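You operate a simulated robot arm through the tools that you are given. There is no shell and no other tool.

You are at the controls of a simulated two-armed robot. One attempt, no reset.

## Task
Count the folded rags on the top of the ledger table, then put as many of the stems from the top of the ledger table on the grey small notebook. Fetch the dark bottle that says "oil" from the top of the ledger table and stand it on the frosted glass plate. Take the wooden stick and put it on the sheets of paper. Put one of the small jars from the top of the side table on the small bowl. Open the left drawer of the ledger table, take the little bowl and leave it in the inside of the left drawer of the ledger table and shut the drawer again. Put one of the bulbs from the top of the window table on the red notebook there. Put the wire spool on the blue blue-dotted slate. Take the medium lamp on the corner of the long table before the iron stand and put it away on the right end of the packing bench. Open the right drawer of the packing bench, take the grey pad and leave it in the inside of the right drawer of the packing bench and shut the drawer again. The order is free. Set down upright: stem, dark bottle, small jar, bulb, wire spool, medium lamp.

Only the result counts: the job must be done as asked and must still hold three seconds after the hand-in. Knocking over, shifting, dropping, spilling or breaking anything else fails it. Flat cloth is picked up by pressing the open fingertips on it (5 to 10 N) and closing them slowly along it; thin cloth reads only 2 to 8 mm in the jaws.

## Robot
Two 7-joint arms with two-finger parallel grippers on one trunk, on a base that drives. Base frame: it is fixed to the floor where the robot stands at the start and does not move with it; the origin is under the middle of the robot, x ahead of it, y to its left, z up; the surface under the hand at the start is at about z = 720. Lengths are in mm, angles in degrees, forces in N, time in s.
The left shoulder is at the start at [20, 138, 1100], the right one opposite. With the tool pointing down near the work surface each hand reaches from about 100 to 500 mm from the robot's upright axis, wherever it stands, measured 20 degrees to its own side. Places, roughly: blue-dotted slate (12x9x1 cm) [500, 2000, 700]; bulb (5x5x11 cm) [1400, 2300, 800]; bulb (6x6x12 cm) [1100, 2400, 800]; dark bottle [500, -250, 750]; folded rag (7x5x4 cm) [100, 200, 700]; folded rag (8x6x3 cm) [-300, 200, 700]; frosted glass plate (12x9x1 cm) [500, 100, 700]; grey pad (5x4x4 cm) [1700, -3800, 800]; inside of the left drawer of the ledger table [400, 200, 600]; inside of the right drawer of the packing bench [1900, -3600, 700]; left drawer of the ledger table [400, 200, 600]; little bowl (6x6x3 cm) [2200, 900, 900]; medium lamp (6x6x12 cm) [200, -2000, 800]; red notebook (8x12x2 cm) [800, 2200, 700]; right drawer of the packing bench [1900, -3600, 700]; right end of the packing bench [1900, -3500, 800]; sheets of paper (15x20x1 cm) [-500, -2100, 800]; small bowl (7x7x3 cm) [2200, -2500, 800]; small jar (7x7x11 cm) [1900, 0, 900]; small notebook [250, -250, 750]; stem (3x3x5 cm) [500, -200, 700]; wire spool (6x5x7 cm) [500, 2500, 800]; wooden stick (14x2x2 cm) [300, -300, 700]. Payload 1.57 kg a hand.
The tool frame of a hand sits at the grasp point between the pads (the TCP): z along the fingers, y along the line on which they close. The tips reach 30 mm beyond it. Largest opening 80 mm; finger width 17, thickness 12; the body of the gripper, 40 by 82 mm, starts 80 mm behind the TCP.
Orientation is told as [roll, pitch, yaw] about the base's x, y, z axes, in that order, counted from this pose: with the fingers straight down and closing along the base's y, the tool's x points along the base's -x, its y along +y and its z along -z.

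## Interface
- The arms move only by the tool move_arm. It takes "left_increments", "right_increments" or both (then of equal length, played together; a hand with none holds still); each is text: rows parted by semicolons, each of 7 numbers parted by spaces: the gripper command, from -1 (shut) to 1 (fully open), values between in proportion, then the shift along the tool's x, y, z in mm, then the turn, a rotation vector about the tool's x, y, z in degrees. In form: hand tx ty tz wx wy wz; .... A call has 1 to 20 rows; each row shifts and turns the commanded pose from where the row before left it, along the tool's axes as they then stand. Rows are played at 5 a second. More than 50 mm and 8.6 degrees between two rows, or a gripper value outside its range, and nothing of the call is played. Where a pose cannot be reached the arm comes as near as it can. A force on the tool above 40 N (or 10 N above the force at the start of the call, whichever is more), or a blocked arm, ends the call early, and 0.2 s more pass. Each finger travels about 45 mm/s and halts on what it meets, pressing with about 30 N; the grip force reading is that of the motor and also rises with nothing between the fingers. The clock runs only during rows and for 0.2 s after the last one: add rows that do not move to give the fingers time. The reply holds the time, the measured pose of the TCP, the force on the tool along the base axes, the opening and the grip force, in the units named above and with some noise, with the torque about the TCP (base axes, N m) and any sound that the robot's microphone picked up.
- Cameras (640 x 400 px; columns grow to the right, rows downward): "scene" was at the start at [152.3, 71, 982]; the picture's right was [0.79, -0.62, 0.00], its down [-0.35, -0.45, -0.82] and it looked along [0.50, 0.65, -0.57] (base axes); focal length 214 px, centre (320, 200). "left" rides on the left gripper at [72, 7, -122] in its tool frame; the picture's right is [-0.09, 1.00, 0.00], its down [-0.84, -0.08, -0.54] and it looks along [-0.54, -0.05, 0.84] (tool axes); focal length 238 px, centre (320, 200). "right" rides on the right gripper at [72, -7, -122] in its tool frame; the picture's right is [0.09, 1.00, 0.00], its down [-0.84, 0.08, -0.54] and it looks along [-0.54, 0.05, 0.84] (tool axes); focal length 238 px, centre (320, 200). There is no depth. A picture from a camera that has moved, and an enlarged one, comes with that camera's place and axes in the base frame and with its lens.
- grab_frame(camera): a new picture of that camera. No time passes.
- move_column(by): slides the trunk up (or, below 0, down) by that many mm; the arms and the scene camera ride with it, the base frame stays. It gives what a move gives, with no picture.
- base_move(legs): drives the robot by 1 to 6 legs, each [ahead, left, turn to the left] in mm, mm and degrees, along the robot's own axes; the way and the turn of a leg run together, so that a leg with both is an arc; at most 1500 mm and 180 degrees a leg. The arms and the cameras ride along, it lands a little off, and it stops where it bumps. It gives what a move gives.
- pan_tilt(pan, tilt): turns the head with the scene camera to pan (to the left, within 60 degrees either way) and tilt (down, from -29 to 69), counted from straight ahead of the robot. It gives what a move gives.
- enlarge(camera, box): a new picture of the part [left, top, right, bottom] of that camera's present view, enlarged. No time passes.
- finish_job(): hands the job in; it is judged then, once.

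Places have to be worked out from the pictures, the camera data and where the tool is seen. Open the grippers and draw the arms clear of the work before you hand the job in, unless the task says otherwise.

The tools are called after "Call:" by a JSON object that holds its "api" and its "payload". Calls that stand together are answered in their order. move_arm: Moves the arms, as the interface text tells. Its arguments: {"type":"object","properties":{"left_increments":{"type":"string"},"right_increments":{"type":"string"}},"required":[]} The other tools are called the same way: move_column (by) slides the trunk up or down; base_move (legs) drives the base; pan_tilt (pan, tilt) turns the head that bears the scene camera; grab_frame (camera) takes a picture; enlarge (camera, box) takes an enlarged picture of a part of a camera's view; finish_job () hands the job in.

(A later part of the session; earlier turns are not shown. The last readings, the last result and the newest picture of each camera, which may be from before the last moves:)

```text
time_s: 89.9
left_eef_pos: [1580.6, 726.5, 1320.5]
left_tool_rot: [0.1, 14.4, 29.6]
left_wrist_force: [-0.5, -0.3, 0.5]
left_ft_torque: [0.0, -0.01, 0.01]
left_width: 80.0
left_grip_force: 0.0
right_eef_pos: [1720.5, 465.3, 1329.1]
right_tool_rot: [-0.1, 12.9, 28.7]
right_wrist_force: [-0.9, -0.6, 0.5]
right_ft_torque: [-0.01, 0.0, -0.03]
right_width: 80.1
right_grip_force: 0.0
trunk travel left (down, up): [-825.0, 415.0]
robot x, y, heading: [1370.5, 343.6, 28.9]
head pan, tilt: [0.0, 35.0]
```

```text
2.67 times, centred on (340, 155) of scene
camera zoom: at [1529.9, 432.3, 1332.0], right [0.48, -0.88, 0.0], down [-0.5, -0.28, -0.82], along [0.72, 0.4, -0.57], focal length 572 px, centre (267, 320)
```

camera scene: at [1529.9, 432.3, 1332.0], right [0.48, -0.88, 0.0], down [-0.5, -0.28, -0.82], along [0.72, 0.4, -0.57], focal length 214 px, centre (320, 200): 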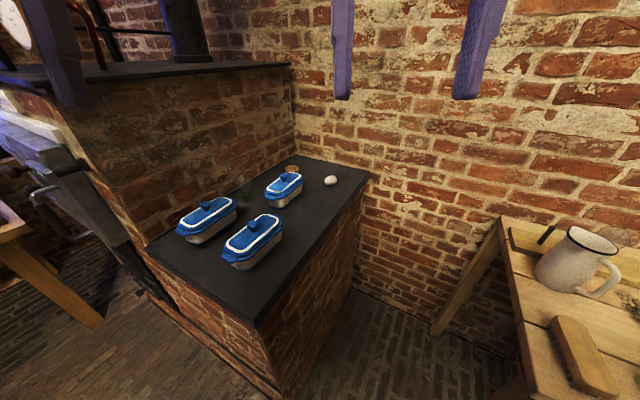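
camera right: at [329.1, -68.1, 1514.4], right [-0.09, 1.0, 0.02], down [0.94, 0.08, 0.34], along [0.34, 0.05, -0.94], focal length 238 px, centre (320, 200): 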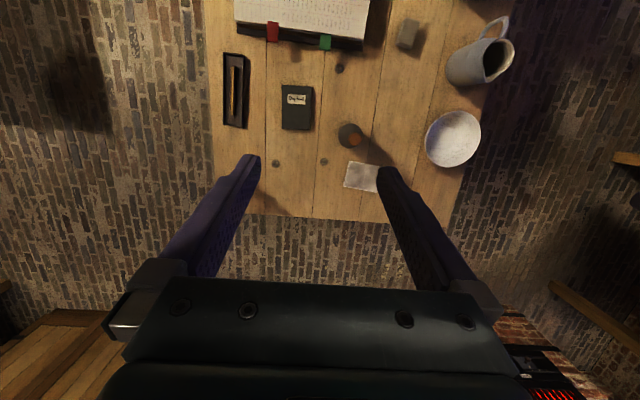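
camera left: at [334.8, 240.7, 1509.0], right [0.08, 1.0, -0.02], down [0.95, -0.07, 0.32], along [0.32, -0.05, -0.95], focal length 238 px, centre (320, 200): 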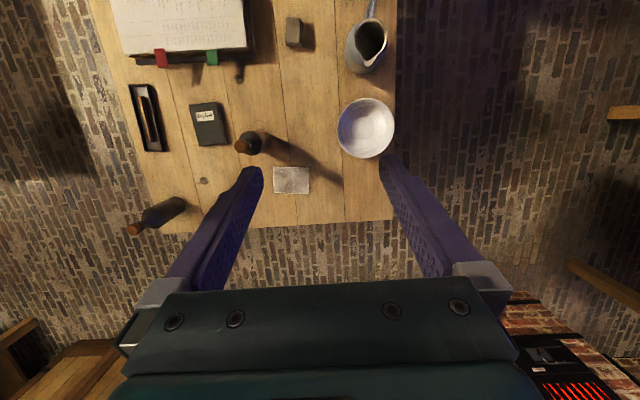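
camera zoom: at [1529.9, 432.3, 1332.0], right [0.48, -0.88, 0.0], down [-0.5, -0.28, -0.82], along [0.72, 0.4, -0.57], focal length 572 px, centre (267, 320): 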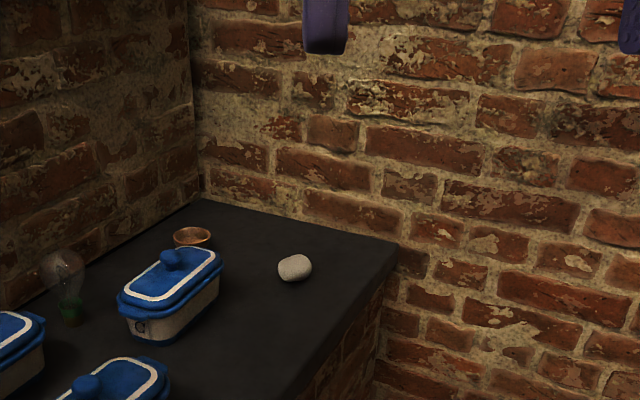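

The copper little bowl stands behind box C, near [2205,945,~905]. I first raise the right arm out of the way, then drive over beside it with the left hand above it.

Call:
{"api": "move_arm", "payload": {"right_increments": "1 20 0 -40 0 0 0; 1 20 0 -40 0 0 0; 1 20 0 -40 0 0 0; 1 20 0 -40 0 0 0; 1 20 0 -40 0 0 0; 1 20 0 -40 0 0 0; 1 0 0 0 0 0 0", "left_increments": "1 0 0 0 0 -5 0; 1 0 0 0 0 -5 0; 1 0 0 0 0 -4.3 0; 1 0 0 0 0 0 0; 1 0 0 0 0 0 0; 1 0 0 0 0 0 0; 1 0 0 0 0 0 0"}}

Call:
{"api": "base_move", "payload": {"legs": [[300, -14, 0], [305, 0, 0], [0, 0, -14]]}}

Call:
{"api": "grab_frame", "payload": {"camera": "left"}}

Call:
{"api": "grab_frame", "payload": {"camera": "scene"}}

```text
time_s: 90.5
left_eef_pos: [1580.7, 727.1, 1322.0]
left_tool_rot: [-0.1, 6.2, 29.5]
left_wrist_force: [0.3, -0.7, -0.1]
left_ft_torque: [-0.01, 0.03, -0.01]
left_width: 79.9
left_grip_force: 0.1
right_eef_pos: [1691.5, 445.7, 1325.2]
right_tool_rot: [-0.4, 25.8, 28.0]
right_wrist_force: [0.3, -1.1, 0.7]
right_ft_torque: [0.0, -0.02, 0.02]
right_width: 79.9
right_grip_force: 0.0
trunk travel left (down, up): [-825.0, 415.0]
robot x, y, heading: [1366.8, 338.8, 29.2]
head pan, tilt: [0.0, 35.0]
stopped in row 2 (right hand): the arm was blocked; the commanded pose is now the measured one
```

```text
time_s: 95.1
left_eef_pos: [2200.6, 944.9, 1322.1]
left_tool_rot: [0.1, 6.3, 15.6]
left_wrist_force: [-0.2, 0.9, -0.7]
left_ft_torque: [0.01, -0.02, 0.01]
left_width: 79.9
left_grip_force: 0.0
right_eef_pos: [2242.3, 645.5, 1326.7]
right_tool_rot: [-0.4, 25.9, 14.3]
right_wrist_force: [0.6, 0.9, 0.0]
right_ft_torque: [-0.03, 0.04, -0.02]
right_width: 80.2
right_grip_force: 0.0
trunk travel left (down, up): [-825.0, 415.0]
robot x, y, heading: [1901.8, 618.6, 15.2]
head pan, tilt: [0.0, 35.0]
```

```text
taken
camera left: at [2143.6, 934.3, 1452.0], right [-0.18, 0.98, -0.01], down [0.88, 0.17, 0.45], along [0.44, 0.07, -0.89], focal length 238 px, centre (320, 200)
```

left: 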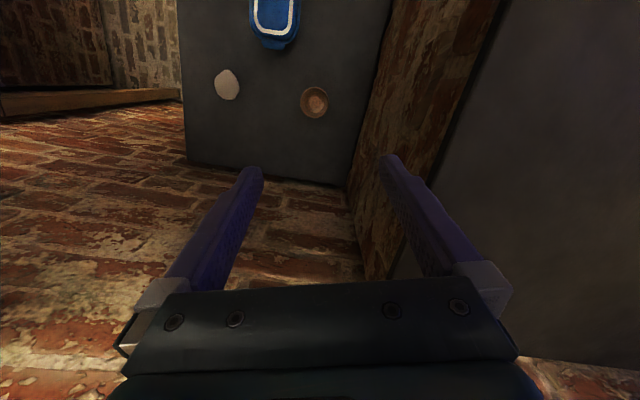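

```text
taken
camera scene: at [2080.6, 670.8, 1332.0], right [0.26, -0.97, 0.0], down [-0.55, -0.15, -0.82], along [0.79, 0.21, -0.57], focal length 214 px, centre (320, 200)
```

scene: 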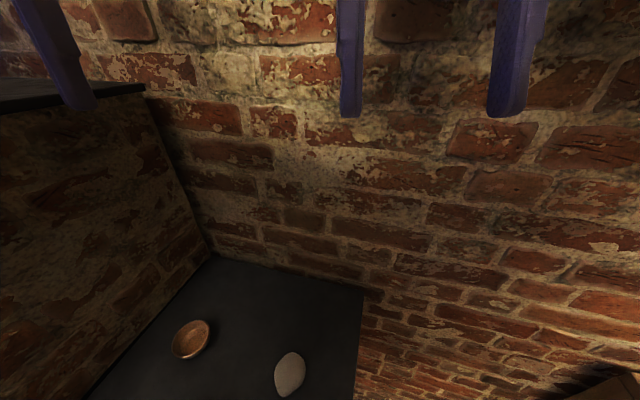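

The base passes freely. The bowl sits near [2184,922], rim about z 930. I straighten the left hand, centre it over the bowl, and lower the trunk by 300.

Call:
{"api": "move_arm", "payload": {"left_increments": "1 7 -6 0 0 -2.1 0; 1 7 -6 0 0 -2.1 0; 1 8 -5.6 0 0 -2.1 0; 1 0 0 0 0 0 0"}}

Call:
{"api": "move_column", "payload": {"by": -280}}

Call:
{"api": "grab_frame", "payload": {"camera": "left"}}

Call:
{"api": "grab_frame", "payload": {"camera": "scene"}}

```text
time_s: 96.1
left_eef_pos: [2183.2, 921.0, 1322.4]
left_tool_rot: [0.1, 0.1, 15.7]
left_wrist_force: [0.8, 0.6, 0.4]
left_ft_torque: [0.0, 0.03, 0.0]
left_width: 80.1
left_grip_force: 0.0
right_eef_pos: [2241.8, 644.9, 1325.4]
right_tool_rot: [-0.3, 25.9, 14.3]
right_wrist_force: [0.3, 0.3, -0.6]
right_ft_torque: [0.04, -0.02, 0.0]
right_width: 79.7
right_grip_force: 0.0
trunk travel left (down, up): [-825.0, 415.0]
robot x, y, heading: [1901.9, 619.8, 15.0]
head pan, tilt: [0.0, 35.0]
```

```text
time_s: 98.9
left_eef_pos: [2186.3, 885.3, 1035.2]
left_tool_rot: [-1.3, 0.3, 14.8]
left_wrist_force: [-0.5, 0.5, 0.7]
left_ft_torque: [-0.02, 0.01, 0.05]
left_width: 79.8
left_grip_force: 0.1
right_eef_pos: [2244.0, 612.6, 1046.5]
right_tool_rot: [-2.1, 26.1, 13.5]
right_wrist_force: [-1.0, 0.1, 0.3]
right_ft_torque: [-0.02, 0.02, 0.05]
right_width: 79.9
right_grip_force: 0.1
trunk travel left (down, up): [-545.0, 695.0]
robot x, y, heading: [1899.4, 612.5, 15.3]
head pan, tilt: [0.0, 35.0]
```

```text
taken
camera left: at [2115.9, 875.0, 1158.8], right [-0.17, 0.99, -0.02], down [0.83, 0.15, 0.54], along [0.53, 0.07, -0.84], focal length 238 px, centre (320, 200)
```

left: 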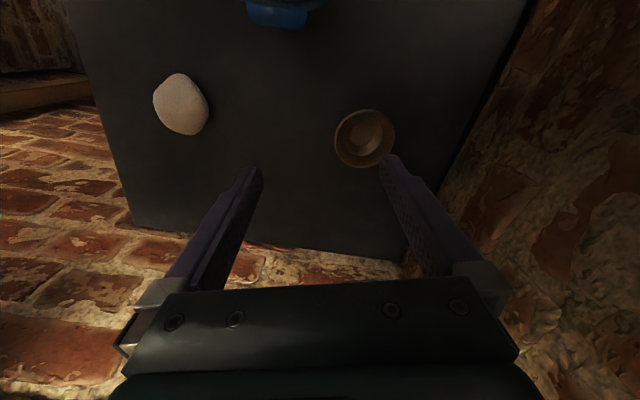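

```text
taken
camera scene: at [2081.8, 638.9, 1051.3], right [0.26, -0.97, 0.03], down [-0.55, -0.17, -0.82], along [0.79, 0.2, -0.58], focal length 214 px, centre (320, 200)
```

scene: 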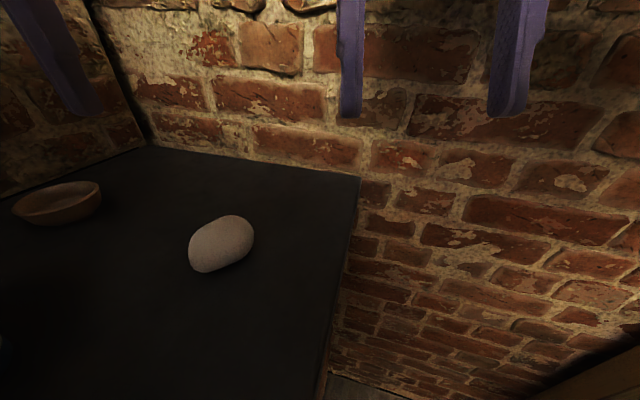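

Lowering shifted the whole robot about 35 mm to the right with a slight tilt, so the left elbow touched the stove's upper block. I raise the trunk back and re-check.

Call:
{"api": "move_column", "payload": {"by": 280}}

Call:
{"api": "move_arm", "payload": {"right_increments": "1 0 0 0 0 -6 0; 1 0 0 0 0 -6 0; 1 0 0 0 0 -6 0; 1 0 0 0 0 -6 0; 1 0 0 0 0 0 0; 1 0 0 0 0 0 0"}}

```text
time_s: 101.7
left_eef_pos: [2184.5, 922.3, 1323.3]
left_tool_rot: [-0.1, 0.0, 15.8]
left_wrist_force: [0.6, -0.1, -1.1]
left_ft_torque: [0.03, -0.01, -0.03]
left_width: 80.2
left_grip_force: 0.0
right_eef_pos: [2241.7, 645.2, 1326.0]
right_tool_rot: [-0.4, 25.7, 14.3]
right_wrist_force: [0.1, 0.2, -0.3]
right_ft_torque: [-0.01, 0.04, -0.01]
right_width: 80.2
right_grip_force: 0.1
trunk travel left (down, up): [-825.0, 415.0]
robot x, y, heading: [1904.0, 619.2, 15.0]
head pan, tilt: [0.0, 35.0]
```

```text
time_s: 103.1
left_eef_pos: [2184.9, 922.1, 1324.1]
left_tool_rot: [0.2, 0.2, 15.7]
left_wrist_force: [0.3, -0.2, -0.1]
left_ft_torque: [-0.02, 0.0, 0.01]
left_width: 80.0
left_grip_force: 0.2
right_eef_pos: [2235.5, 645.4, 1313.6]
right_tool_rot: [-0.9, 3.7, 15.0]
right_wrist_force: [0.4, -0.5, 0.7]
right_ft_torque: [0.0, 0.01, 0.01]
right_width: 79.9
right_grip_force: 0.0
trunk travel left (down, up): [-825.0, 415.0]
robot x, y, heading: [1900.4, 621.3, 15.0]
head pan, tilt: [0.0, 35.0]
```

Recovered. I retract the right hand (backward and slightly down) to give clearance to the wall, then test.

Call:
{"api": "move_arm", "payload": {"right_increments": "1 20 0 0 0 -1 0; 1 20 0 0 0 -1 0; 1 20 0 0 0 -1 0; 1 20 0 0 0 0 0; 1 20 0 0 0 0 0; 1 0 0 0 0 0 0"}}

```text
time_s: 104.5
left_eef_pos: [2183.5, 919.8, 1323.0]
left_tool_rot: [0.2, 0.2, 15.7]
left_wrist_force: [-0.3, -0.3, 0.0]
left_ft_torque: [-0.01, -0.01, -0.01]
left_width: 80.5
left_grip_force: 0.2
right_eef_pos: [2139.3, 615.5, 1307.3]
right_tool_rot: [-1.6, 2.9, 13.3]
right_wrist_force: [0.1, 1.0, 0.0]
right_ft_torque: [-0.01, 0.03, 0.01]
right_width: 79.8
right_grip_force: 0.0
trunk travel left (down, up): [-825.0, 415.0]
robot x, y, heading: [1902.1, 618.9, 15.2]
head pan, tilt: [0.0, 35.0]
```

Now I move the base right/ahead and turn to heading 32° so the elbow clears the block.

Call:
{"api": "base_move", "payload": {"legs": [[82, -83, 0], [0, 0, 17]]}}

Call:
{"api": "move_column", "payload": {"by": -280}}

Call:
{"api": "grab_frame", "payload": {"camera": "left"}}

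```text
time_s: 106.9
left_eef_pos: [2177.3, 926.4, 1320.0]
left_tool_rot: [0.3, 0.7, 32.2]
left_wrist_force: [-0.2, 0.4, 0.0]
left_ft_torque: [0.0, 0.02, -0.03]
left_width: 79.8
left_grip_force: 0.1
right_eef_pos: [2226.3, 615.5, 1300.5]
right_tool_rot: [-3.5, 2.9, 29.3]
right_wrist_force: [0.0, 0.0, -0.4]
right_ft_torque: [0.02, -0.02, 0.0]
right_width: 79.9
right_grip_force: 0.0
trunk travel left (down, up): [-825.0, 415.0]
robot x, y, heading: [1997.5, 558.1, 31.4]
head pan, tilt: [0.0, 35.0]
stopped in leg 2: the robot was blocked; the commanded pose is now the measured one
```

```text
time_s: 109.7
left_eef_pos: [2175.6, 926.2, 1040.7]
left_tool_rot: [0.2, 0.6, 32.3]
left_wrist_force: [0.2, -0.3, -0.2]
left_ft_torque: [0.01, -0.01, 0.01]
left_width: 80.0
left_grip_force: 0.0
right_eef_pos: [2226.1, 616.3, 1021.5]
right_tool_rot: [-3.6, 2.7, 29.5]
right_wrist_force: [-0.3, 0.3, -0.1]
right_ft_torque: [-0.01, 0.0, 0.01]
right_width: 79.8
right_grip_force: 0.0
trunk travel left (down, up): [-545.0, 695.0]
robot x, y, heading: [1999.8, 561.5, 31.3]
head pan, tilt: [0.0, 35.0]
```

```text
taken
camera left: at [2114.9, 893.6, 1164.2], right [-0.45, 0.89, 0.0], down [0.76, 0.38, 0.53], along [0.47, 0.24, -0.85], focal length 238 px, centre (320, 200)
```

left: 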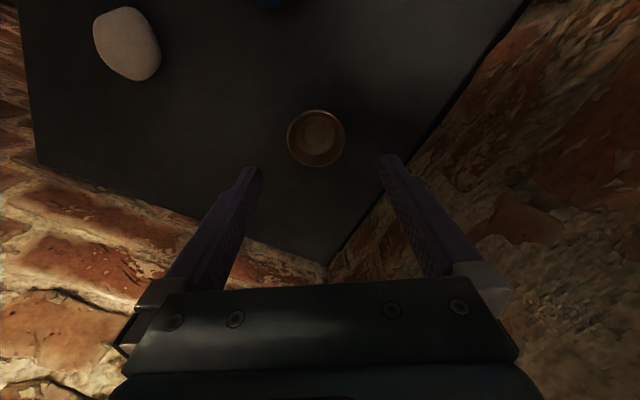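

The robot lowered cleanly. The bowl is at about [2185.5,925.5]; I centre the left hand and descend toward z≈945 with open fingers.

Call:
{"api": "move_arm", "payload": {"left_increments": "1 -4 -3 20 0 0 0; 1 -4 -3 20 0 0 0; 1 0 0 20 0 0 0; 1 0 0 20 0 0 0; 1 0 0 14 0 0 0; 1 0 0 0 0 0 0"}}

Call:
{"api": "grab_frame", "payload": {"camera": "left"}}

```text
time_s: 111.1
left_eef_pos: [2187.0, 924.0, 946.6]
left_tool_rot: [0.2, 0.5, 32.0]
left_wrist_force: [-0.3, 0.3, 0.1]
left_ft_torque: [-0.02, -0.02, -0.01]
left_width: 79.9
left_grip_force: 0.1
right_eef_pos: [2226.7, 615.6, 1021.2]
right_tool_rot: [-3.7, 2.8, 29.4]
right_wrist_force: [0.4, -0.1, 0.2]
right_ft_torque: [0.02, 0.01, 0.05]
right_width: 80.1
right_grip_force: 0.1
trunk travel left (down, up): [-545.0, 695.0]
robot x, y, heading: [1999.1, 560.3, 31.4]
head pan, tilt: [0.0, 35.0]
```

```text
taken
camera left: at [2124.0, 891.6, 1069.1], right [-0.45, 0.89, 0.0], down [0.76, 0.38, 0.53], along [0.48, 0.24, -0.85], focal length 238 px, centre (320, 200)
```

left: 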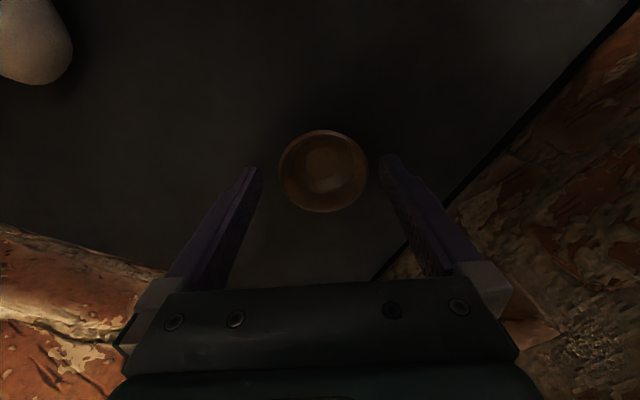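

Centred within 3 mm; rim is about 22 mm below the TCP (z≈925). I lower 13 mm more and close.

Call:
{"api": "move_arm", "payload": {"left_increments": "1 0 1 7 0 0 0; 1 0 1 6 0 0 0; 0.6 0 0 0 0 0 0; 0.4 0 0 0 0 0 0; 0.2 0 0 0 0 0 0; 0 0 0 0 0 0 0; 0 0 0 0 0 0 0; -0.2 0 0 0 0 0 0; -0.2 0 0 0 0 0 0"}}

Call:
{"api": "grab_frame", "payload": {"camera": "left"}}

```text
time_s: 113.1
left_eef_pos: [2185.7, 928.8, 934.9]
left_tool_rot: [0.2, 0.5, 32.2]
left_wrist_force: [0.4, 0.4, 0.7]
left_ft_torque: [-0.01, 0.05, 0.0]
left_width: 58.5
left_grip_force: 30.1
right_eef_pos: [2226.6, 617.1, 1022.4]
right_tool_rot: [-3.6, 2.7, 29.6]
right_wrist_force: [0.0, -0.3, -0.2]
right_ft_torque: [-0.02, 0.03, -0.03]
right_width: 80.0
right_grip_force: 0.1
trunk travel left (down, up): [-545.0, 695.0]
robot x, y, heading: [1996.7, 558.3, 31.7]
head pan, tilt: [0.0, 35.0]
```

```text
taken
camera left: at [2122.8, 894.2, 1057.3], right [-0.45, 0.89, 0.0], down [0.76, 0.38, 0.53], along [0.47, 0.24, -0.85], focal length 238 px, centre (320, 200)
```

left: 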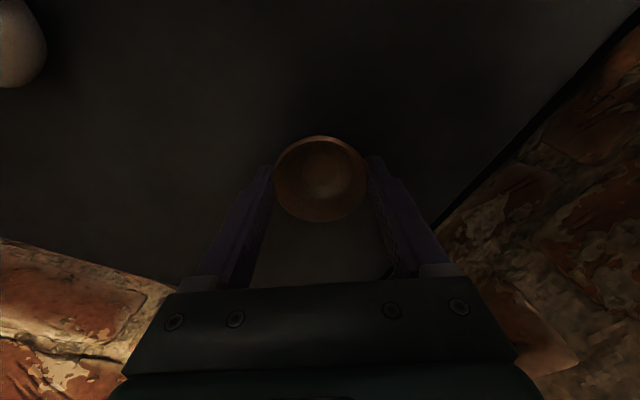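

The bowl is gripped (58.5 mm). I lift it.

Call:
{"api": "move_arm", "payload": {"left_increments": "-0.2 0 0 -20 0 0 0; -0.2 0 0 -20 0 0 0; -0.2 0 0 -20 0 0 0; -0.2 0 0 -20 0 0 0; -0.2 0 0 0 0 0 0"}}

Call:
{"api": "move_column", "payload": {"by": 280}}

Call:
{"api": "grab_frame", "payload": {"camera": "left"}}

```text
time_s: 114.3
left_eef_pos: [2187.2, 928.0, 1015.1]
left_tool_rot: [0.3, 0.6, 32.3]
left_wrist_force: [-0.7, -0.7, -2.5]
left_ft_torque: [0.02, -0.02, -0.01]
left_width: 58.5
left_grip_force: 29.4
right_eef_pos: [2227.5, 615.6, 1021.9]
right_tool_rot: [-3.5, 2.6, 29.4]
right_wrist_force: [-0.1, -0.7, -1.2]
right_ft_torque: [-0.02, 0.02, -0.01]
right_width: 80.0
right_grip_force: 0.1
trunk travel left (down, up): [-545.0, 695.0]
robot x, y, heading: [1996.5, 561.1, 31.5]
head pan, tilt: [0.0, 35.0]
```

```text
time_s: 117.1
left_eef_pos: [2186.1, 929.4, 1294.8]
left_tool_rot: [0.4, 0.7, 32.1]
left_wrist_force: [-0.2, 0.0, -1.1]
left_ft_torque: [0.01, 0.01, 0.0]
left_width: 58.6
left_grip_force: 30.1
right_eef_pos: [2225.2, 616.9, 1300.8]
right_tool_rot: [-3.4, 2.8, 29.4]
right_wrist_force: [-0.2, 0.6, -0.8]
right_ft_torque: [0.0, 0.01, -0.02]
right_width: 80.0
right_grip_force: 0.0
trunk travel left (down, up): [-825.0, 415.0]
robot x, y, heading: [1996.6, 559.9, 31.3]
head pan, tilt: [0.0, 35.0]
```

```text
taken
camera left: at [2124.1, 895.9, 1418.4], right [-0.45, 0.89, 0.01], down [0.76, 0.38, 0.53], along [0.47, 0.25, -0.85], focal length 238 px, centre (320, 200)
```

left: 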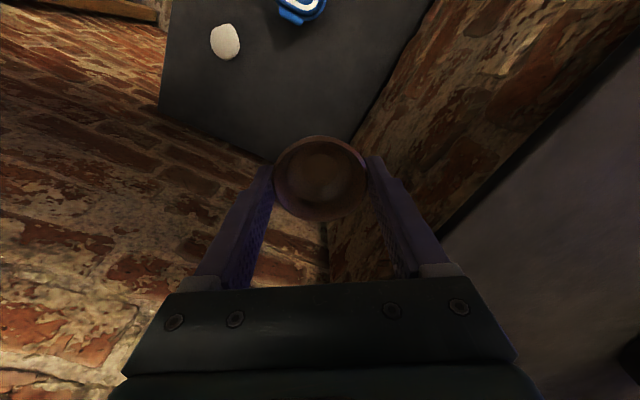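

The bowl is held securely. I drive back out and around to the front (+y side) of the ledger table, facing −y.

Call:
{"api": "base_move", "payload": {"legs": [[-600, 0, 0], [0, 0, -121], [-700, 0, 0], [0, -1075, 0]]}}

Call:
{"api": "pan_tilt", "payload": {"pan": 0, "tilt": 45}}

Call:
{"api": "grab_frame", "payload": {"camera": "scene"}}

```text
time_s: 134.0
left_eef_pos: [617.0, 560.4, 1296.7]
left_tool_rot: [0.0, 0.2, -87.6]
left_wrist_force: [0.2, 0.3, -0.8]
left_ft_torque: [0.02, -0.01, -0.01]
left_width: 58.3
left_grip_force: 30.2
right_eef_pos: [324.9, 681.6, 1303.7]
right_tool_rot: [-3.9, 2.3, -90.3]
right_wrist_force: [-0.4, 0.0, -0.6]
right_ft_torque: [0.01, -0.02, -0.01]
right_width: 79.8
right_grip_force: 0.1
trunk travel left (down, up): [-825.0, 415.0]
robot x, y, heading: [394.3, 915.6, -88.4]
head pan, tilt: [0.0, 35.0]
```

```text
time_s: 134.8
left_eef_pos: [615.0, 561.2, 1297.0]
left_tool_rot: [0.0, 0.2, -87.6]
left_wrist_force: [-0.2, -0.3, 0.3]
left_ft_torque: [0.02, 0.01, 0.01]
left_width: 58.3
left_grip_force: 30.3
right_eef_pos: [325.7, 680.3, 1303.9]
right_tool_rot: [-3.8, 2.4, -90.2]
right_wrist_force: [0.3, -0.4, -0.5]
right_ft_torque: [-0.01, 0.01, 0.0]
right_width: 80.0
right_grip_force: 0.1
trunk travel left (down, up): [-825.0, 415.0]
robot x, y, heading: [392.9, 915.0, -88.3]
head pan, tilt: [0.0, 45.0]
```

```text
taken
camera scene: at [396.8, 734.7, 1317.2], right [-1.0, -0.03, 0.0], down [-0.02, 0.71, -0.71], along [0.02, -0.71, -0.71], focal length 214 px, centre (320, 200)
```

scene: 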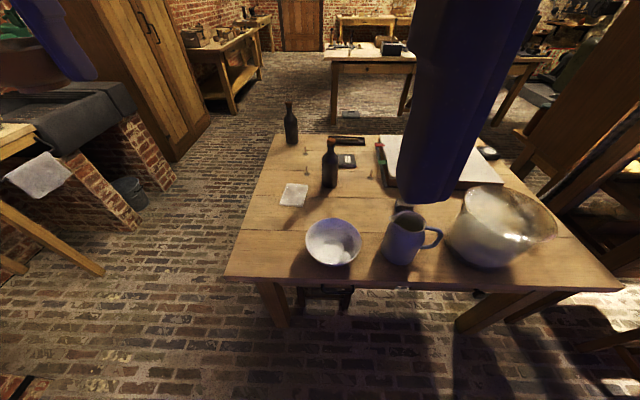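

I lower the trunk to see the drawer front and handle.

Call:
{"api": "move_column", "payload": {"by": -400}}

Call:
{"api": "move_column", "payload": {"by": -100}}

Call:
{"api": "grab_frame", "payload": {"camera": "scene"}}

```text
time_s: 138.6
left_eef_pos: [615.4, 561.1, 895.2]
left_tool_rot: [0.0, 0.3, -87.6]
left_wrist_force: [0.6, 0.3, -1.1]
left_ft_torque: [0.01, 0.0, -0.03]
left_width: 58.4
left_grip_force: 29.9
right_eef_pos: [325.1, 681.9, 903.5]
right_tool_rot: [-3.8, 2.3, -90.2]
right_wrist_force: [-0.1, 0.7, 0.8]
right_ft_torque: [-0.02, 0.0, -0.01]
right_width: 80.3
right_grip_force: 0.0
trunk travel left (down, up): [-425.0, 815.0]
robot x, y, heading: [393.6, 914.5, -88.1]
head pan, tilt: [0.0, 45.0]
```

```text
time_s: 139.9
left_eef_pos: [615.1, 561.3, 797.6]
left_tool_rot: [-0.1, 0.2, -87.5]
left_wrist_force: [1.3, 0.2, -0.5]
left_ft_torque: [0.0, -0.02, 0.04]
left_width: 58.5
left_grip_force: 30.2
right_eef_pos: [325.1, 681.0, 803.9]
right_tool_rot: [-3.8, 2.3, -90.3]
right_wrist_force: [0.1, -0.3, -0.3]
right_ft_torque: [-0.02, 0.01, -0.01]
right_width: 79.7
right_grip_force: 0.0
trunk travel left (down, up): [-325.0, 915.0]
robot x, y, heading: [392.3, 914.8, -88.4]
head pan, tilt: [0.0, 45.0]
```

```text
taken
camera scene: at [396.8, 734.7, 817.2], right [-1.0, -0.03, 0.0], down [-0.02, 0.71, -0.71], along [0.02, -0.71, -0.71], focal length 214 px, centre (320, 200)
```

scene: 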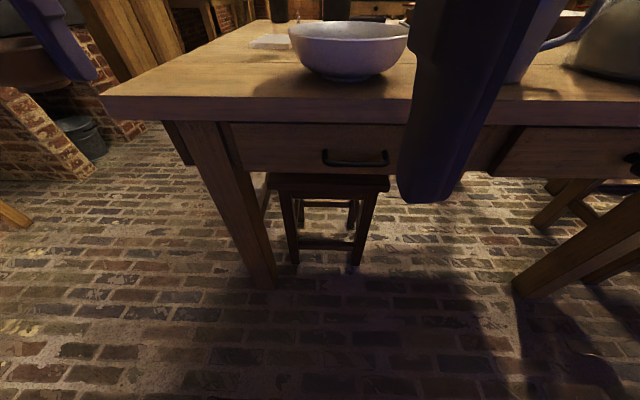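

I look more levelly at the handle and enlarge it.

Call:
{"api": "pan_tilt", "payload": {"pan": 0, "tilt": 25}}

Call:
{"api": "enlarge", "payload": {"camera": "scene", "box": [300, 200, 420, 280]}}

Call:
{"api": "grab_frame", "payload": {"camera": "scene"}}

Call:
{"api": "grab_frame", "payload": {"camera": "right"}}

```text
time_s: 140.7
left_eef_pos: [615.9, 561.5, 796.5]
left_tool_rot: [-0.1, 0.2, -87.6]
left_wrist_force: [0.3, 1.5, -1.1]
left_ft_torque: [0.04, 0.01, -0.02]
left_width: 58.2
left_grip_force: 29.9
right_eef_pos: [325.7, 680.6, 804.6]
right_tool_rot: [-3.8, 2.3, -90.3]
right_wrist_force: [0.4, -0.5, -1.2]
right_ft_torque: [-0.01, 0.02, 0.01]
right_width: 79.9
right_grip_force: 0.0
trunk travel left (down, up): [-325.0, 915.0]
robot x, y, heading: [395.5, 915.0, -88.3]
head pan, tilt: [0.0, 25.0]
```

```text
5.00 times, centred on (360, 240) of scene
camera zoom: at [397.1, 724.0, 847.7], right [-1.0, -0.03, 0.0], down [-0.01, 0.42, -0.91], along [0.03, -0.91, -0.42], focal length 1072 px, centre (120, 0)
```

zoom: 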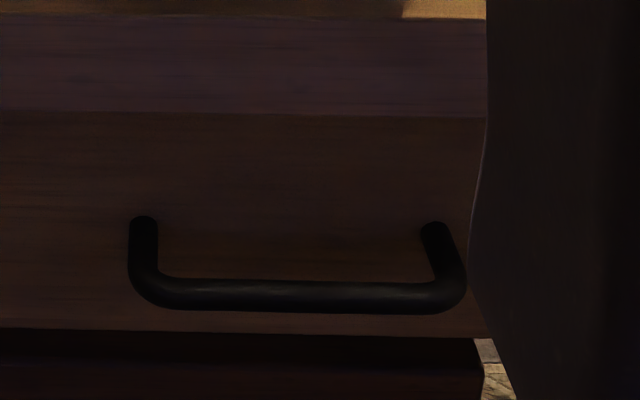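

```text
taken
camera scene: at [397.1, 724.0, 847.7], right [-1.0, -0.03, 0.0], down [-0.01, 0.42, -0.91], along [0.03, -0.91, -0.42], focal length 214 px, centre (320, 200)
```

scene: 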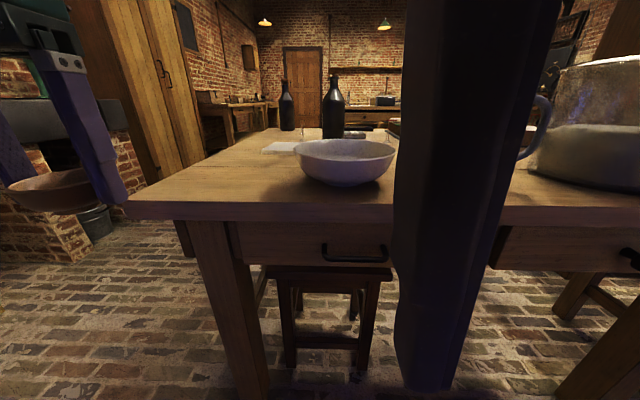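

```text
taken
camera right: at [327.8, 748.5, 927.5], right [0.99, 0.09, -0.06], down [0.11, -0.86, 0.5], along [-0.01, -0.51, -0.86], focal length 238 px, centre (320, 200)
```

right: 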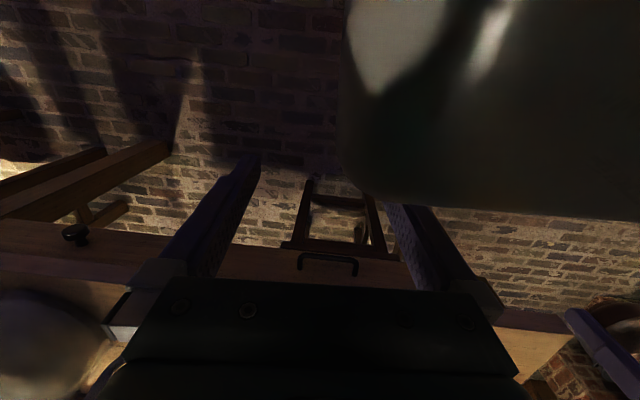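

The handle is a rigid D-bar centred near [352,476,638]. I back the base off a bit and rotate the right wrist so its fingers can close vertically around the bar.

Call:
{"api": "base_move", "payload": {"legs": [[-85, 0, -1.7]]}}

Call:
{"api": "move_arm", "payload": {"right_increments": "1 0 0 0 0 0 8.2; 1 0 0 0 0 0 8.2; 1 0 0 0 0 0 8.2; 1 0 0 0 0 0 8.2; 1 0 0 0 0 0 8.2; 1 0 0 0 0 0 8.2; 1 0 0 0 0 0 8.2; 1 0 0 0 0 0 8.2; 1 0 0 0 0 0 8.2; 1 0 0 0 0 0 8.2; 1 0 0 0 0 0 8; 1 0 0 0 0 0 0"}}

```text
time_s: 141.8
left_eef_pos: [605.5, 639.0, 797.1]
left_tool_rot: [0.0, 0.1, -89.1]
left_wrist_force: [0.4, 1.1, 0.1]
left_ft_torque: [-0.01, 0.01, -0.06]
left_width: 58.3
left_grip_force: 30.2
right_eef_pos: [317.2, 768.0, 803.9]
right_tool_rot: [-3.7, 2.3, -92.0]
right_wrist_force: [-0.3, -0.5, 0.2]
right_ft_torque: [0.0, 0.02, -0.04]
right_width: 80.2
right_grip_force: 0.1
trunk travel left (down, up): [-325.0, 915.0]
robot x, y, heading: [391.3, 999.7, -89.8]
head pan, tilt: [0.0, 25.0]
```

```text
time_s: 144.2
left_eef_pos: [604.6, 640.2, 795.8]
left_tool_rot: [0.0, 0.2, -89.1]
left_wrist_force: [0.5, -0.7, -0.6]
left_ft_torque: [0.01, 0.04, -0.01]
left_width: 58.3
left_grip_force: 30.0
right_eef_pos: [311.6, 767.9, 803.1]
right_tool_rot: [-2.7, -4.6, -176.4]
right_wrist_force: [-25.3, -2.0, 4.5]
right_ft_torque: [0.49, -2.2, 1.28]
right_width: 78.4
right_grip_force: 0.1
trunk travel left (down, up): [-325.0, 915.0]
robot x, y, heading: [391.0, 1000.7, -89.8]
head pan, tilt: [0.0, 25.0]
stopped in row 11 (right hand): the force on the tool passed its limit at 49 N (the readings are from after the stop); the commanded pose is now the measured one
```

The right hand's camera side touched the robot's own head. I move the hand away (outward, then forward), then finish the rotation.

Call:
{"api": "move_arm", "payload": {"right_increments": "1 -20 5 0 0 0 0; 1 -10 25 0 0 0 0; 1 0 30 0 0 0 0; 1 0 30 0 0 0 0; 1 0 0 0 0 0 0"}}

```text
time_s: 145.3
left_eef_pos: [604.8, 640.7, 796.4]
left_tool_rot: [0.0, 0.2, -89.2]
left_wrist_force: [-0.4, 0.4, 0.4]
left_ft_torque: [-0.05, 0.0, 0.02]
left_width: 58.3
left_grip_force: 30.2
right_eef_pos: [290.9, 676.7, 801.4]
right_tool_rot: [-2.7, -4.3, -176.7]
right_wrist_force: [-0.3, 0.6, -0.3]
right_ft_torque: [0.0, 0.0, 0.01]
right_width: 80.1
right_grip_force: 0.1
trunk travel left (down, up): [-325.0, 915.0]
robot x, y, heading: [393.4, 999.5, -89.8]
head pan, tilt: [0.0, 25.0]
```

Contact is gone. I tilt the right hand so the fingers point forward and down.

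Call:
{"api": "move_arm", "payload": {"right_increments": "1 0 0 0 -7.5 0 0; 1 0 0 0 -7.5 0 0; 1 0 0 0 -7.5 0 0; 1 0 0 0 -7.5 0 0; 1 0 0 0 -7.5 0 0; 1 0 0 0 -7.5 0 0; 1 0 0 0 -7.5 0 0; 1 0 0 0 -7.5 0 0; 1 0 0 0 0 0 0"}}

Call:
{"api": "grab_frame", "payload": {"camera": "right"}}

Call:
{"api": "grab_frame", "payload": {"camera": "scene"}}

```text
time_s: 147.3
left_eef_pos: [604.5, 639.7, 796.7]
left_tool_rot: [-0.1, 0.2, -89.1]
left_wrist_force: [-0.1, 0.0, 0.0]
left_ft_torque: [0.02, 0.0, 0.02]
left_width: 58.5
left_grip_force: 29.7
right_eef_pos: [305.4, 645.3, 805.1]
right_tool_rot: [58.4, -3.8, -177.6]
right_wrist_force: [0.9, 0.7, 0.8]
right_ft_torque: [-0.02, 0.01, 0.01]
right_width: 80.2
right_grip_force: 0.0
right hand out of reach, approached as far as the arm can: row 6, 7, 8
trunk travel left (down, up): [-325.0, 915.0]
robot x, y, heading: [389.5, 997.6, -89.7]
head pan, tilt: [0.0, 25.0]
```

```text
taken
camera right: at [377.1, 755.5, 857.3], right [0.17, -0.52, 0.84], down [-0.83, 0.39, 0.4], along [-0.53, -0.76, -0.36], focal length 238 px, centre (320, 200)
```

right: 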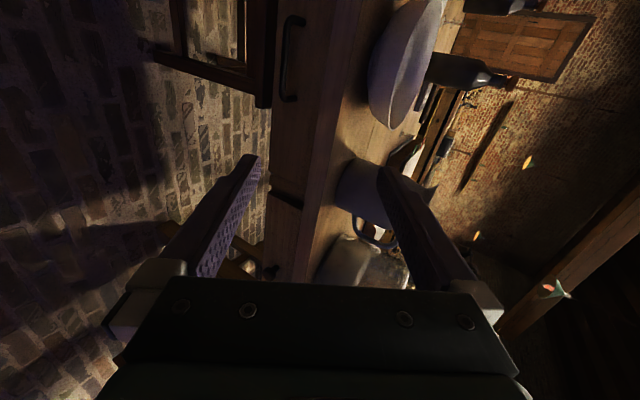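

```text
taken
camera scene: at [391.4, 810.5, 839.3], right [-1.0, -0.02, 0.0], down [-0.01, 0.5, -0.86], along [0.01, -0.86, -0.5], focal length 214 px, centre (320, 200)
```

scene: 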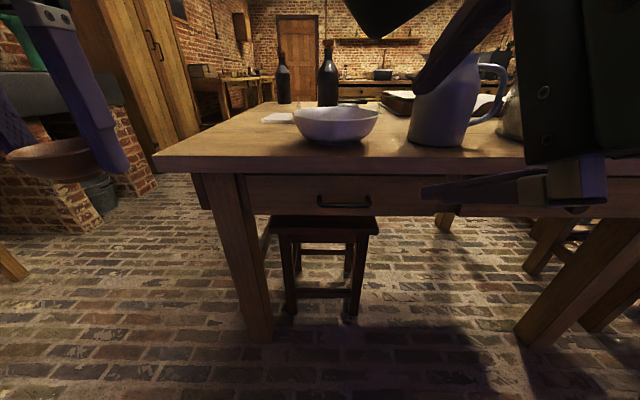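

The hand is tilted (fingers pointing ~31° below horizontal, closing near-vertical). I move to a pre-grasp in front of the bar with a reduced opening and look.

Call:
{"api": "move_arm", "payload": {"right_increments": "0.5 10.3 -10 32.2 0 0 0; 0 10.3 -10 32.2 0 0 0; -0.15 10.3 -10 32.2 0 0 0; -0.15 10.3 -10 32.2 0 0 0; -0.15 10.3 -10 32.2 0 0 0; -0.15 0 0 0 0 0 0"}}

Call:
{"api": "grab_frame", "payload": {"camera": "right"}}

Call:
{"api": "grab_frame", "payload": {"camera": "scene"}}

```text
time_s: 148.8
left_eef_pos: [604.7, 640.0, 796.1]
left_tool_rot: [0.0, 0.2, -89.2]
left_wrist_force: [1.6, -0.7, -0.5]
left_ft_torque: [0.01, -0.04, 0.01]
left_width: 58.2
left_grip_force: 30.0
right_eef_pos: [357.5, 544.5, 665.7]
right_tool_rot: [57.3, -4.2, -176.5]
right_wrist_force: [0.5, 0.8, -1.3]
right_ft_torque: [-0.02, 0.01, 0.02]
right_width: 34.1
right_grip_force: 0.1
trunk travel left (down, up): [-325.0, 915.0]
robot x, y, heading: [390.1, 999.2, -89.7]
head pan, tilt: [0.0, 25.0]
```

```text
taken
camera right: at [427.5, 655.0, 718.5], right [0.19, -0.53, 0.83], down [-0.83, 0.36, 0.42], along [-0.52, -0.77, -0.37], focal length 238 px, centre (320, 200)
```

right: 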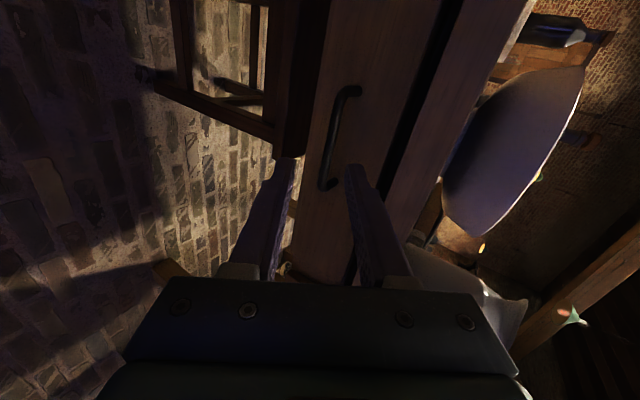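

```text
taken
camera scene: at [390.1, 808.8, 847.8], right [-1.0, 0.0, 0.0], down [0.0, 0.42, -0.91], along [0.0, -0.91, -0.42], focal length 214 px, centre (320, 200)
```

scene: 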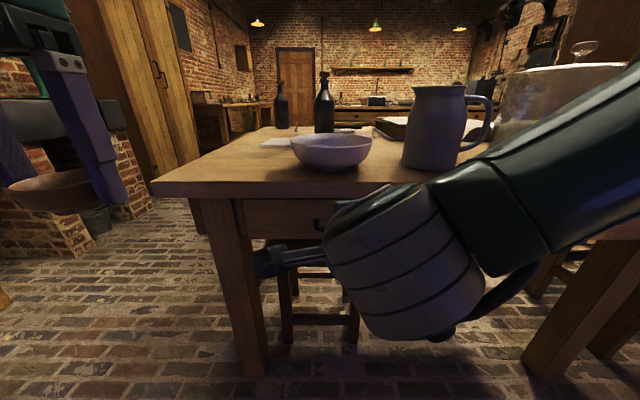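

Triangulating again gives the bar at about [357,459,628], 14 mm toward the upper finger. I shift and advance part way, then check.

Call:
{"api": "move_arm", "payload": {"right_increments": "-0.15 0 7 5 0 0 0; -0.15 0 7 15 0 0 0; -0.15 0 0 15 0 0 0; -0.15 0 0 15 0 0 0; -0.15 0 0 0 0 0 0"}}

Call:
{"api": "grab_frame", "payload": {"camera": "right"}}

```text
time_s: 149.9
left_eef_pos: [605.2, 640.0, 797.4]
left_tool_rot: [0.0, 0.2, -89.2]
left_wrist_force: [0.5, 1.3, -0.7]
left_ft_torque: [0.02, -0.01, -0.02]
left_width: 58.5
left_grip_force: 30.3
right_eef_pos: [358.0, 492.8, 652.4]
right_tool_rot: [57.4, -4.3, -176.6]
right_wrist_force: [-0.4, -0.2, 0.0]
right_ft_torque: [-0.02, 0.02, -0.01]
right_width: 34.1
right_grip_force: 0.0
trunk travel left (down, up): [-325.0, 915.0]
robot x, y, heading: [394.3, 996.9, -89.8]
head pan, tilt: [0.0, 25.0]
```

```text
taken
camera right: at [427.9, 604.5, 705.4], right [0.19, -0.53, 0.83], down [-0.83, 0.37, 0.42], along [-0.52, -0.77, -0.37], focal length 238 px, centre (320, 200)
```

right: 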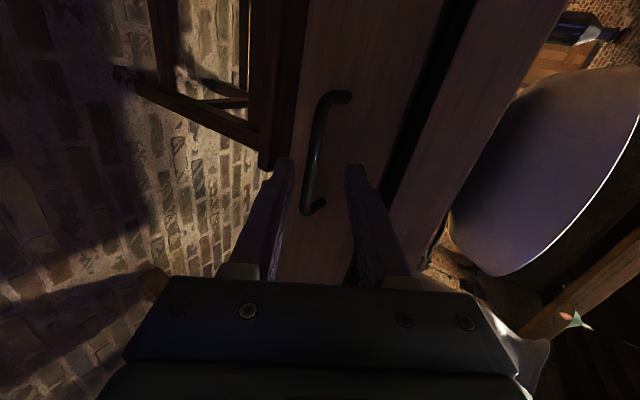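

The bar lies between the fingers; my best estimate is [356,445,615]. I advance 36 mm more with a small correction and re-check.

Call:
{"api": "move_arm", "payload": {"right_increments": "-0.15 0 -2 12 0 0 0; -0.15 0 -2 12 0 0 0; -0.15 0 0 12 0 0 0; -0.15 0 0 0 0 0 0"}}

Call:
{"api": "grab_frame", "payload": {"camera": "right"}}

Call:
{"api": "grab_frame", "payload": {"camera": "scene"}}

```text
time_s: 150.9
left_eef_pos: [605.0, 639.3, 796.0]
left_tool_rot: [0.0, 0.2, -89.2]
left_wrist_force: [-0.5, -0.2, -1.3]
left_ft_torque: [0.05, 0.01, -0.01]
left_width: 58.1
left_grip_force: 29.6
right_eef_pos: [356.0, 466.4, 627.0]
right_tool_rot: [57.4, -4.2, -176.7]
right_wrist_force: [0.4, 0.6, -0.6]
right_ft_torque: [-0.04, -0.01, 0.03]
right_width: 34.1
right_grip_force: 0.1
trunk travel left (down, up): [-325.0, 915.0]
robot x, y, heading: [388.5, 1000.1, -89.8]
head pan, tilt: [0.0, 25.0]
```

```text
taken
camera right: at [428.7, 577.0, 681.4], right [0.19, -0.53, 0.83], down [-0.83, 0.37, 0.42], along [-0.52, -0.77, -0.37], focal length 238 px, centre (320, 200)
```

right: 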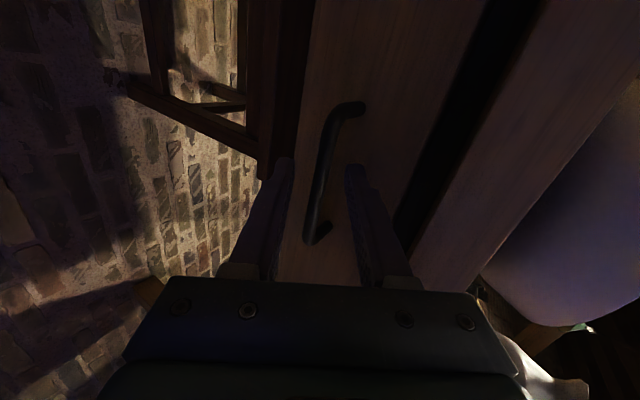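

```text
taken
camera scene: at [390.3, 808.7, 847.8], right [-1.0, 0.0, 0.0], down [0.0, 0.42, -0.91], along [0.0, -0.91, -0.42], focal length 214 px, centre (320, 200)
```

scene: 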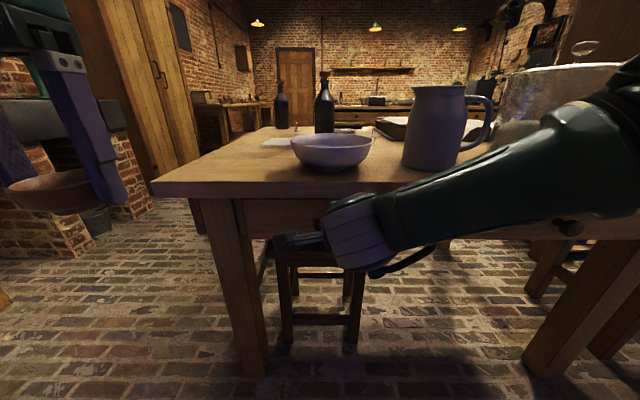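

The bar is now about 14 mm beyond the TCP between the fingers. I close on it.

Call:
{"api": "move_arm", "payload": {"right_increments": "-0.15 0 0 4 0 0 0; -0.4 0 0 0 0 0 0; -0.6 0 0 0 0 0 0; -0.8 0 0 0 0 0 0; -1 0 0 0 0 0 0; -1 0 0 0 0 0 0; -1 0 0 0 0 0 0"}}

Call:
{"api": "grab_frame", "payload": {"camera": "right"}}

```text
time_s: 152.6
left_eef_pos: [604.8, 639.7, 797.1]
left_tool_rot: [0.0, 0.1, -89.2]
left_wrist_force: [0.2, 0.5, -0.3]
left_ft_torque: [-0.01, -0.01, 0.01]
left_width: 58.3
left_grip_force: 29.8
right_eef_pos: [358.1, 463.3, 626.4]
right_tool_rot: [57.4, -4.1, -176.7]
right_wrist_force: [1.2, 1.0, 5.7]
right_ft_torque: [-0.09, -0.49, -0.19]
right_width: 11.3
right_grip_force: 28.8
trunk travel left (down, up): [-325.0, 915.0]
robot x, y, heading: [392.4, 999.2, -89.9]
head pan, tilt: [0.0, 25.0]
```

```text
taken
camera right: at [428.7, 573.5, 680.1], right [0.18, -0.53, 0.83], down [-0.83, 0.37, 0.42], along [-0.52, -0.77, -0.37], focal length 238 px, centre (320, 200)
```

right: 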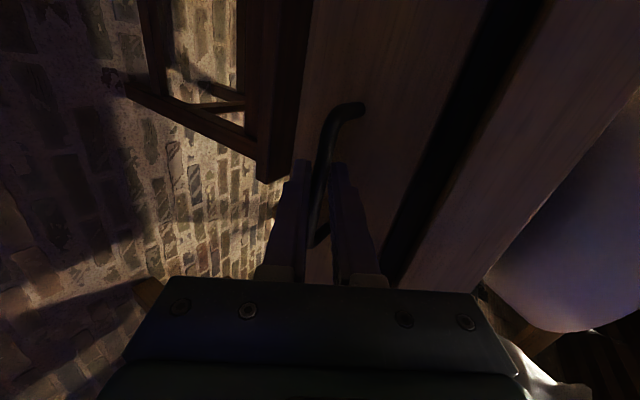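

Gripped (11.3 mm). I pull along +y with the arm, a short test first.

Call:
{"api": "move_arm", "payload": {"right_increments": "-1 0.57 -5.34 -8.43 0 0 0; -1 0.57 -5.34 -8.43 0 0 0; -1 0.57 -5.34 -8.43 0 0 0; -1 0.57 -5.34 -8.43 0 0 0; -1 0 0 0 0 0 0"}}

Call:
{"api": "grab_frame", "payload": {"camera": "scene"}}

```text
time_s: 153.8
left_eef_pos: [605.3, 639.3, 797.0]
left_tool_rot: [0.0, 0.2, -89.2]
left_wrist_force: [-0.4, -0.2, -0.7]
left_ft_torque: [0.01, 0.02, 0.0]
left_width: 58.1
left_grip_force: 30.3
right_eef_pos: [358.4, 500.5, 626.5]
right_tool_rot: [57.5, -4.2, -176.8]
right_wrist_force: [-0.4, 0.3, 4.5]
right_ft_torque: [-0.1, -0.37, -0.44]
right_width: 11.2
right_grip_force: 28.8
trunk travel left (down, up): [-325.0, 915.0]
robot x, y, heading: [394.1, 999.9, -89.8]
head pan, tilt: [0.0, 25.0]
```

```text
taken
camera scene: at [390.2, 808.2, 847.9], right [-1.0, 0.0, 0.0], down [0.0, 0.42, -0.91], along [0.0, -0.91, -0.42], focal length 214 px, centre (320, 200)
```

scene: 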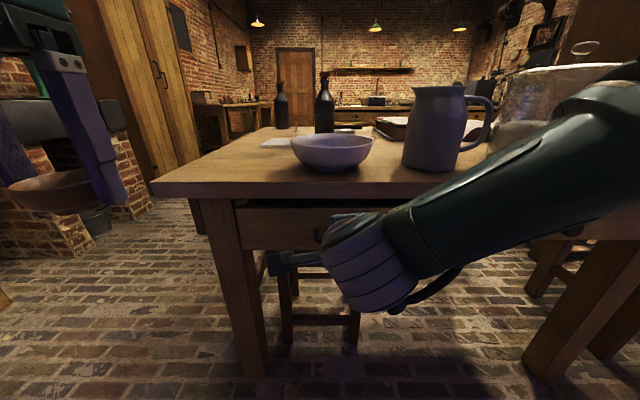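

The drawer opens. I pull 130 mm more.

Call:
{"api": "move_arm", "payload": {"right_increments": "-1 0.57 -5.34 -8.43 0 0 0; -1 0.57 -5.34 -8.43 0 0 0; -1 0.57 -5.34 -8.43 0 0 0; -1 0.57 -5.34 -8.43 0 0 0; -1 0.57 -5.34 -8.43 0 0 0; -1 0.57 -5.34 -8.43 0 0 0; -1 0.57 -5.34 -8.43 0 0 0; -1 0.57 -5.34 -8.43 0 0 0; -1 0.57 -5.34 -8.43 0 0 0; -1 0.57 -5.34 -8.43 0 0 0; -1 0.57 -5.34 -8.43 0 0 0; -1 0.57 -5.34 -8.43 0 0 0; -1 0.57 -5.34 -8.43 0 0 0; -1 0 0 0 0 0 0"}}

Call:
{"api": "pan_tilt", "payload": {"pan": 0, "tilt": 45}}

Call:
{"api": "grab_frame", "payload": {"camera": "scene"}}

Call:
{"api": "grab_frame", "payload": {"camera": "left"}}

```text
time_s: 156.8
left_eef_pos: [606.1, 639.0, 797.9]
left_tool_rot: [0.1, 0.2, -89.2]
left_wrist_force: [-0.2, 0.8, -0.8]
left_ft_torque: [-0.01, -0.04, 0.02]
left_width: 58.1
left_grip_force: 30.2
right_eef_pos: [357.8, 631.4, 627.4]
right_tool_rot: [57.1, -4.2, -176.4]
right_wrist_force: [2.5, -1.1, -14.1]
right_ft_torque: [0.16, -0.4, -0.32]
right_width: 11.5
right_grip_force: 28.4
trunk travel left (down, up): [-325.0, 915.0]
robot x, y, heading: [390.8, 998.3, -89.7]
head pan, tilt: [0.0, 25.0]
```

```text
time_s: 157.6
left_eef_pos: [605.4, 640.3, 796.0]
left_tool_rot: [0.1, 0.2, -89.2]
left_wrist_force: [-0.7, -1.0, -2.6]
left_ft_torque: [0.0, 0.0, -0.03]
left_width: 58.3
left_grip_force: 30.3
right_eef_pos: [357.5, 631.4, 626.6]
right_tool_rot: [57.1, -4.3, -176.6]
right_wrist_force: [2.7, -2.4, -21.9]
right_ft_torque: [0.25, -0.4, -0.34]
right_width: 11.4
right_grip_force: 28.4
trunk travel left (down, up): [-325.0, 915.0]
robot x, y, heading: [388.4, 1000.1, -89.8]
head pan, tilt: [0.0, 45.0]
```

```text
taken
camera scene: at [391.2, 820.7, 816.9], right [-1.0, 0.0, 0.0], down [0.0, 0.71, -0.71], along [0.0, -0.71, -0.71], focal length 214 px, centre (320, 200)
```

scene: 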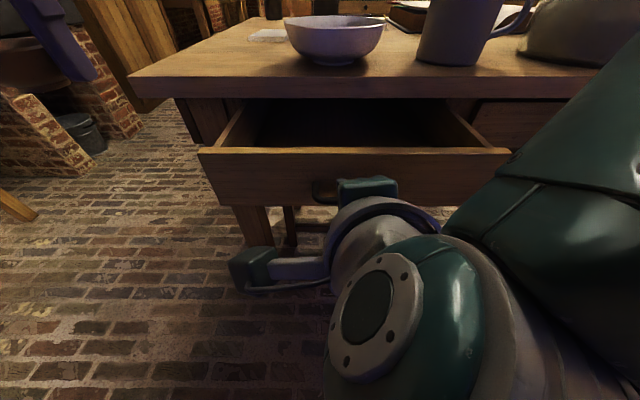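

```text
taken
camera left: at [611.8, 711.4, 919.1], right [1.0, -0.08, 0.0], down [-0.07, -0.84, 0.54], along [-0.04, -0.54, -0.84], focal length 238 px, centre (320, 200)
```

left: 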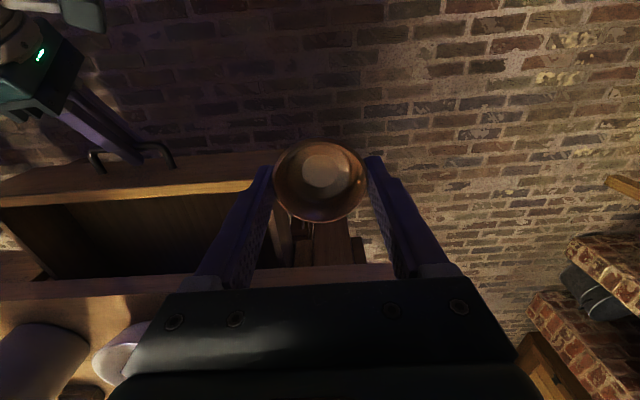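

The drawer is open about 168 mm (gap roughly y 466–573, x 165–525). With the right hand still holding the handle, I bring the bowl over the opening at about [440,528].

Call:
{"api": "move_arm", "payload": {"left_increments": "-0.2 -14 -20.7 0 0 0 0; -0.2 -14 -20.7 0 0 0 0; -0.2 -14 -20.7 0 0 0 0; -0.2 -14 -20.7 0 0 0 0; -0.2 -14 -20.7 0 0 0 0; -0.2 -14 -20.7 0 0 0 0; -0.2 -14 -20.7 0 0 0 0; -0.2 -14 -20.7 0 0 0 0; -0.2 0 0 20 0 0 0; -0.2 0 0 20 0 0 0; -0.2 0 0 0 0 0 0"}}

Call:
{"api": "grab_frame", "payload": {"camera": "left"}}

Call:
{"api": "grab_frame", "payload": {"camera": "scene"}}

```text
time_s: 160.0
left_eef_pos: [452.1, 543.9, 756.1]
left_tool_rot: [-0.1, 0.2, -89.2]
left_wrist_force: [-0.7, 0.2, -0.7]
left_ft_torque: [0.0, -0.02, 0.01]
left_width: 58.1
left_grip_force: 30.0
left hand out of reach, approached as far as the arm can: row 8
right_eef_pos: [357.9, 633.3, 627.6]
right_tool_rot: [57.1, -4.2, -176.5]
right_wrist_force: [0.5, 1.6, -21.4]
right_ft_torque: [0.24, -0.59, -0.07]
right_width: 11.0
right_grip_force: 28.6
trunk travel left (down, up): [-325.0, 915.0]
robot x, y, heading: [393.9, 998.9, -89.7]
head pan, tilt: [0.0, 45.0]
```

```text
taken
camera left: at [458.0, 614.4, 878.9], right [1.0, -0.08, 0.0], down [-0.07, -0.84, 0.54], along [-0.04, -0.54, -0.84], focal length 238 px, centre (320, 200)
```

left: 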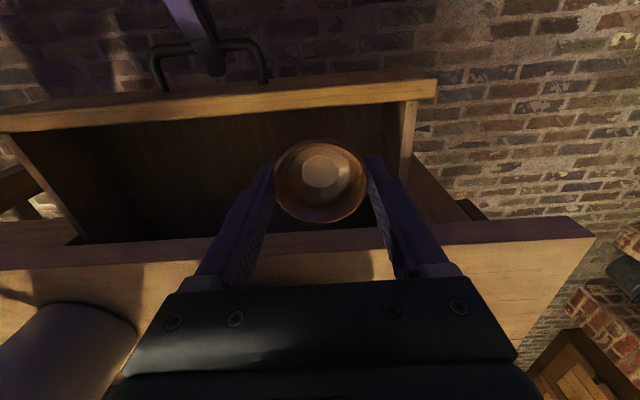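

```text
taken
camera scene: at [390.9, 821.5, 816.8], right [-1.0, 0.0, 0.0], down [0.0, 0.71, -0.71], along [0.0, -0.71, -0.71], focal length 214 px, centre (320, 200)
```

scene: 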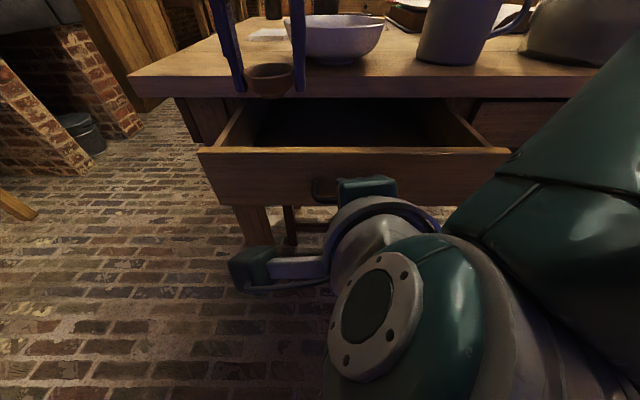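

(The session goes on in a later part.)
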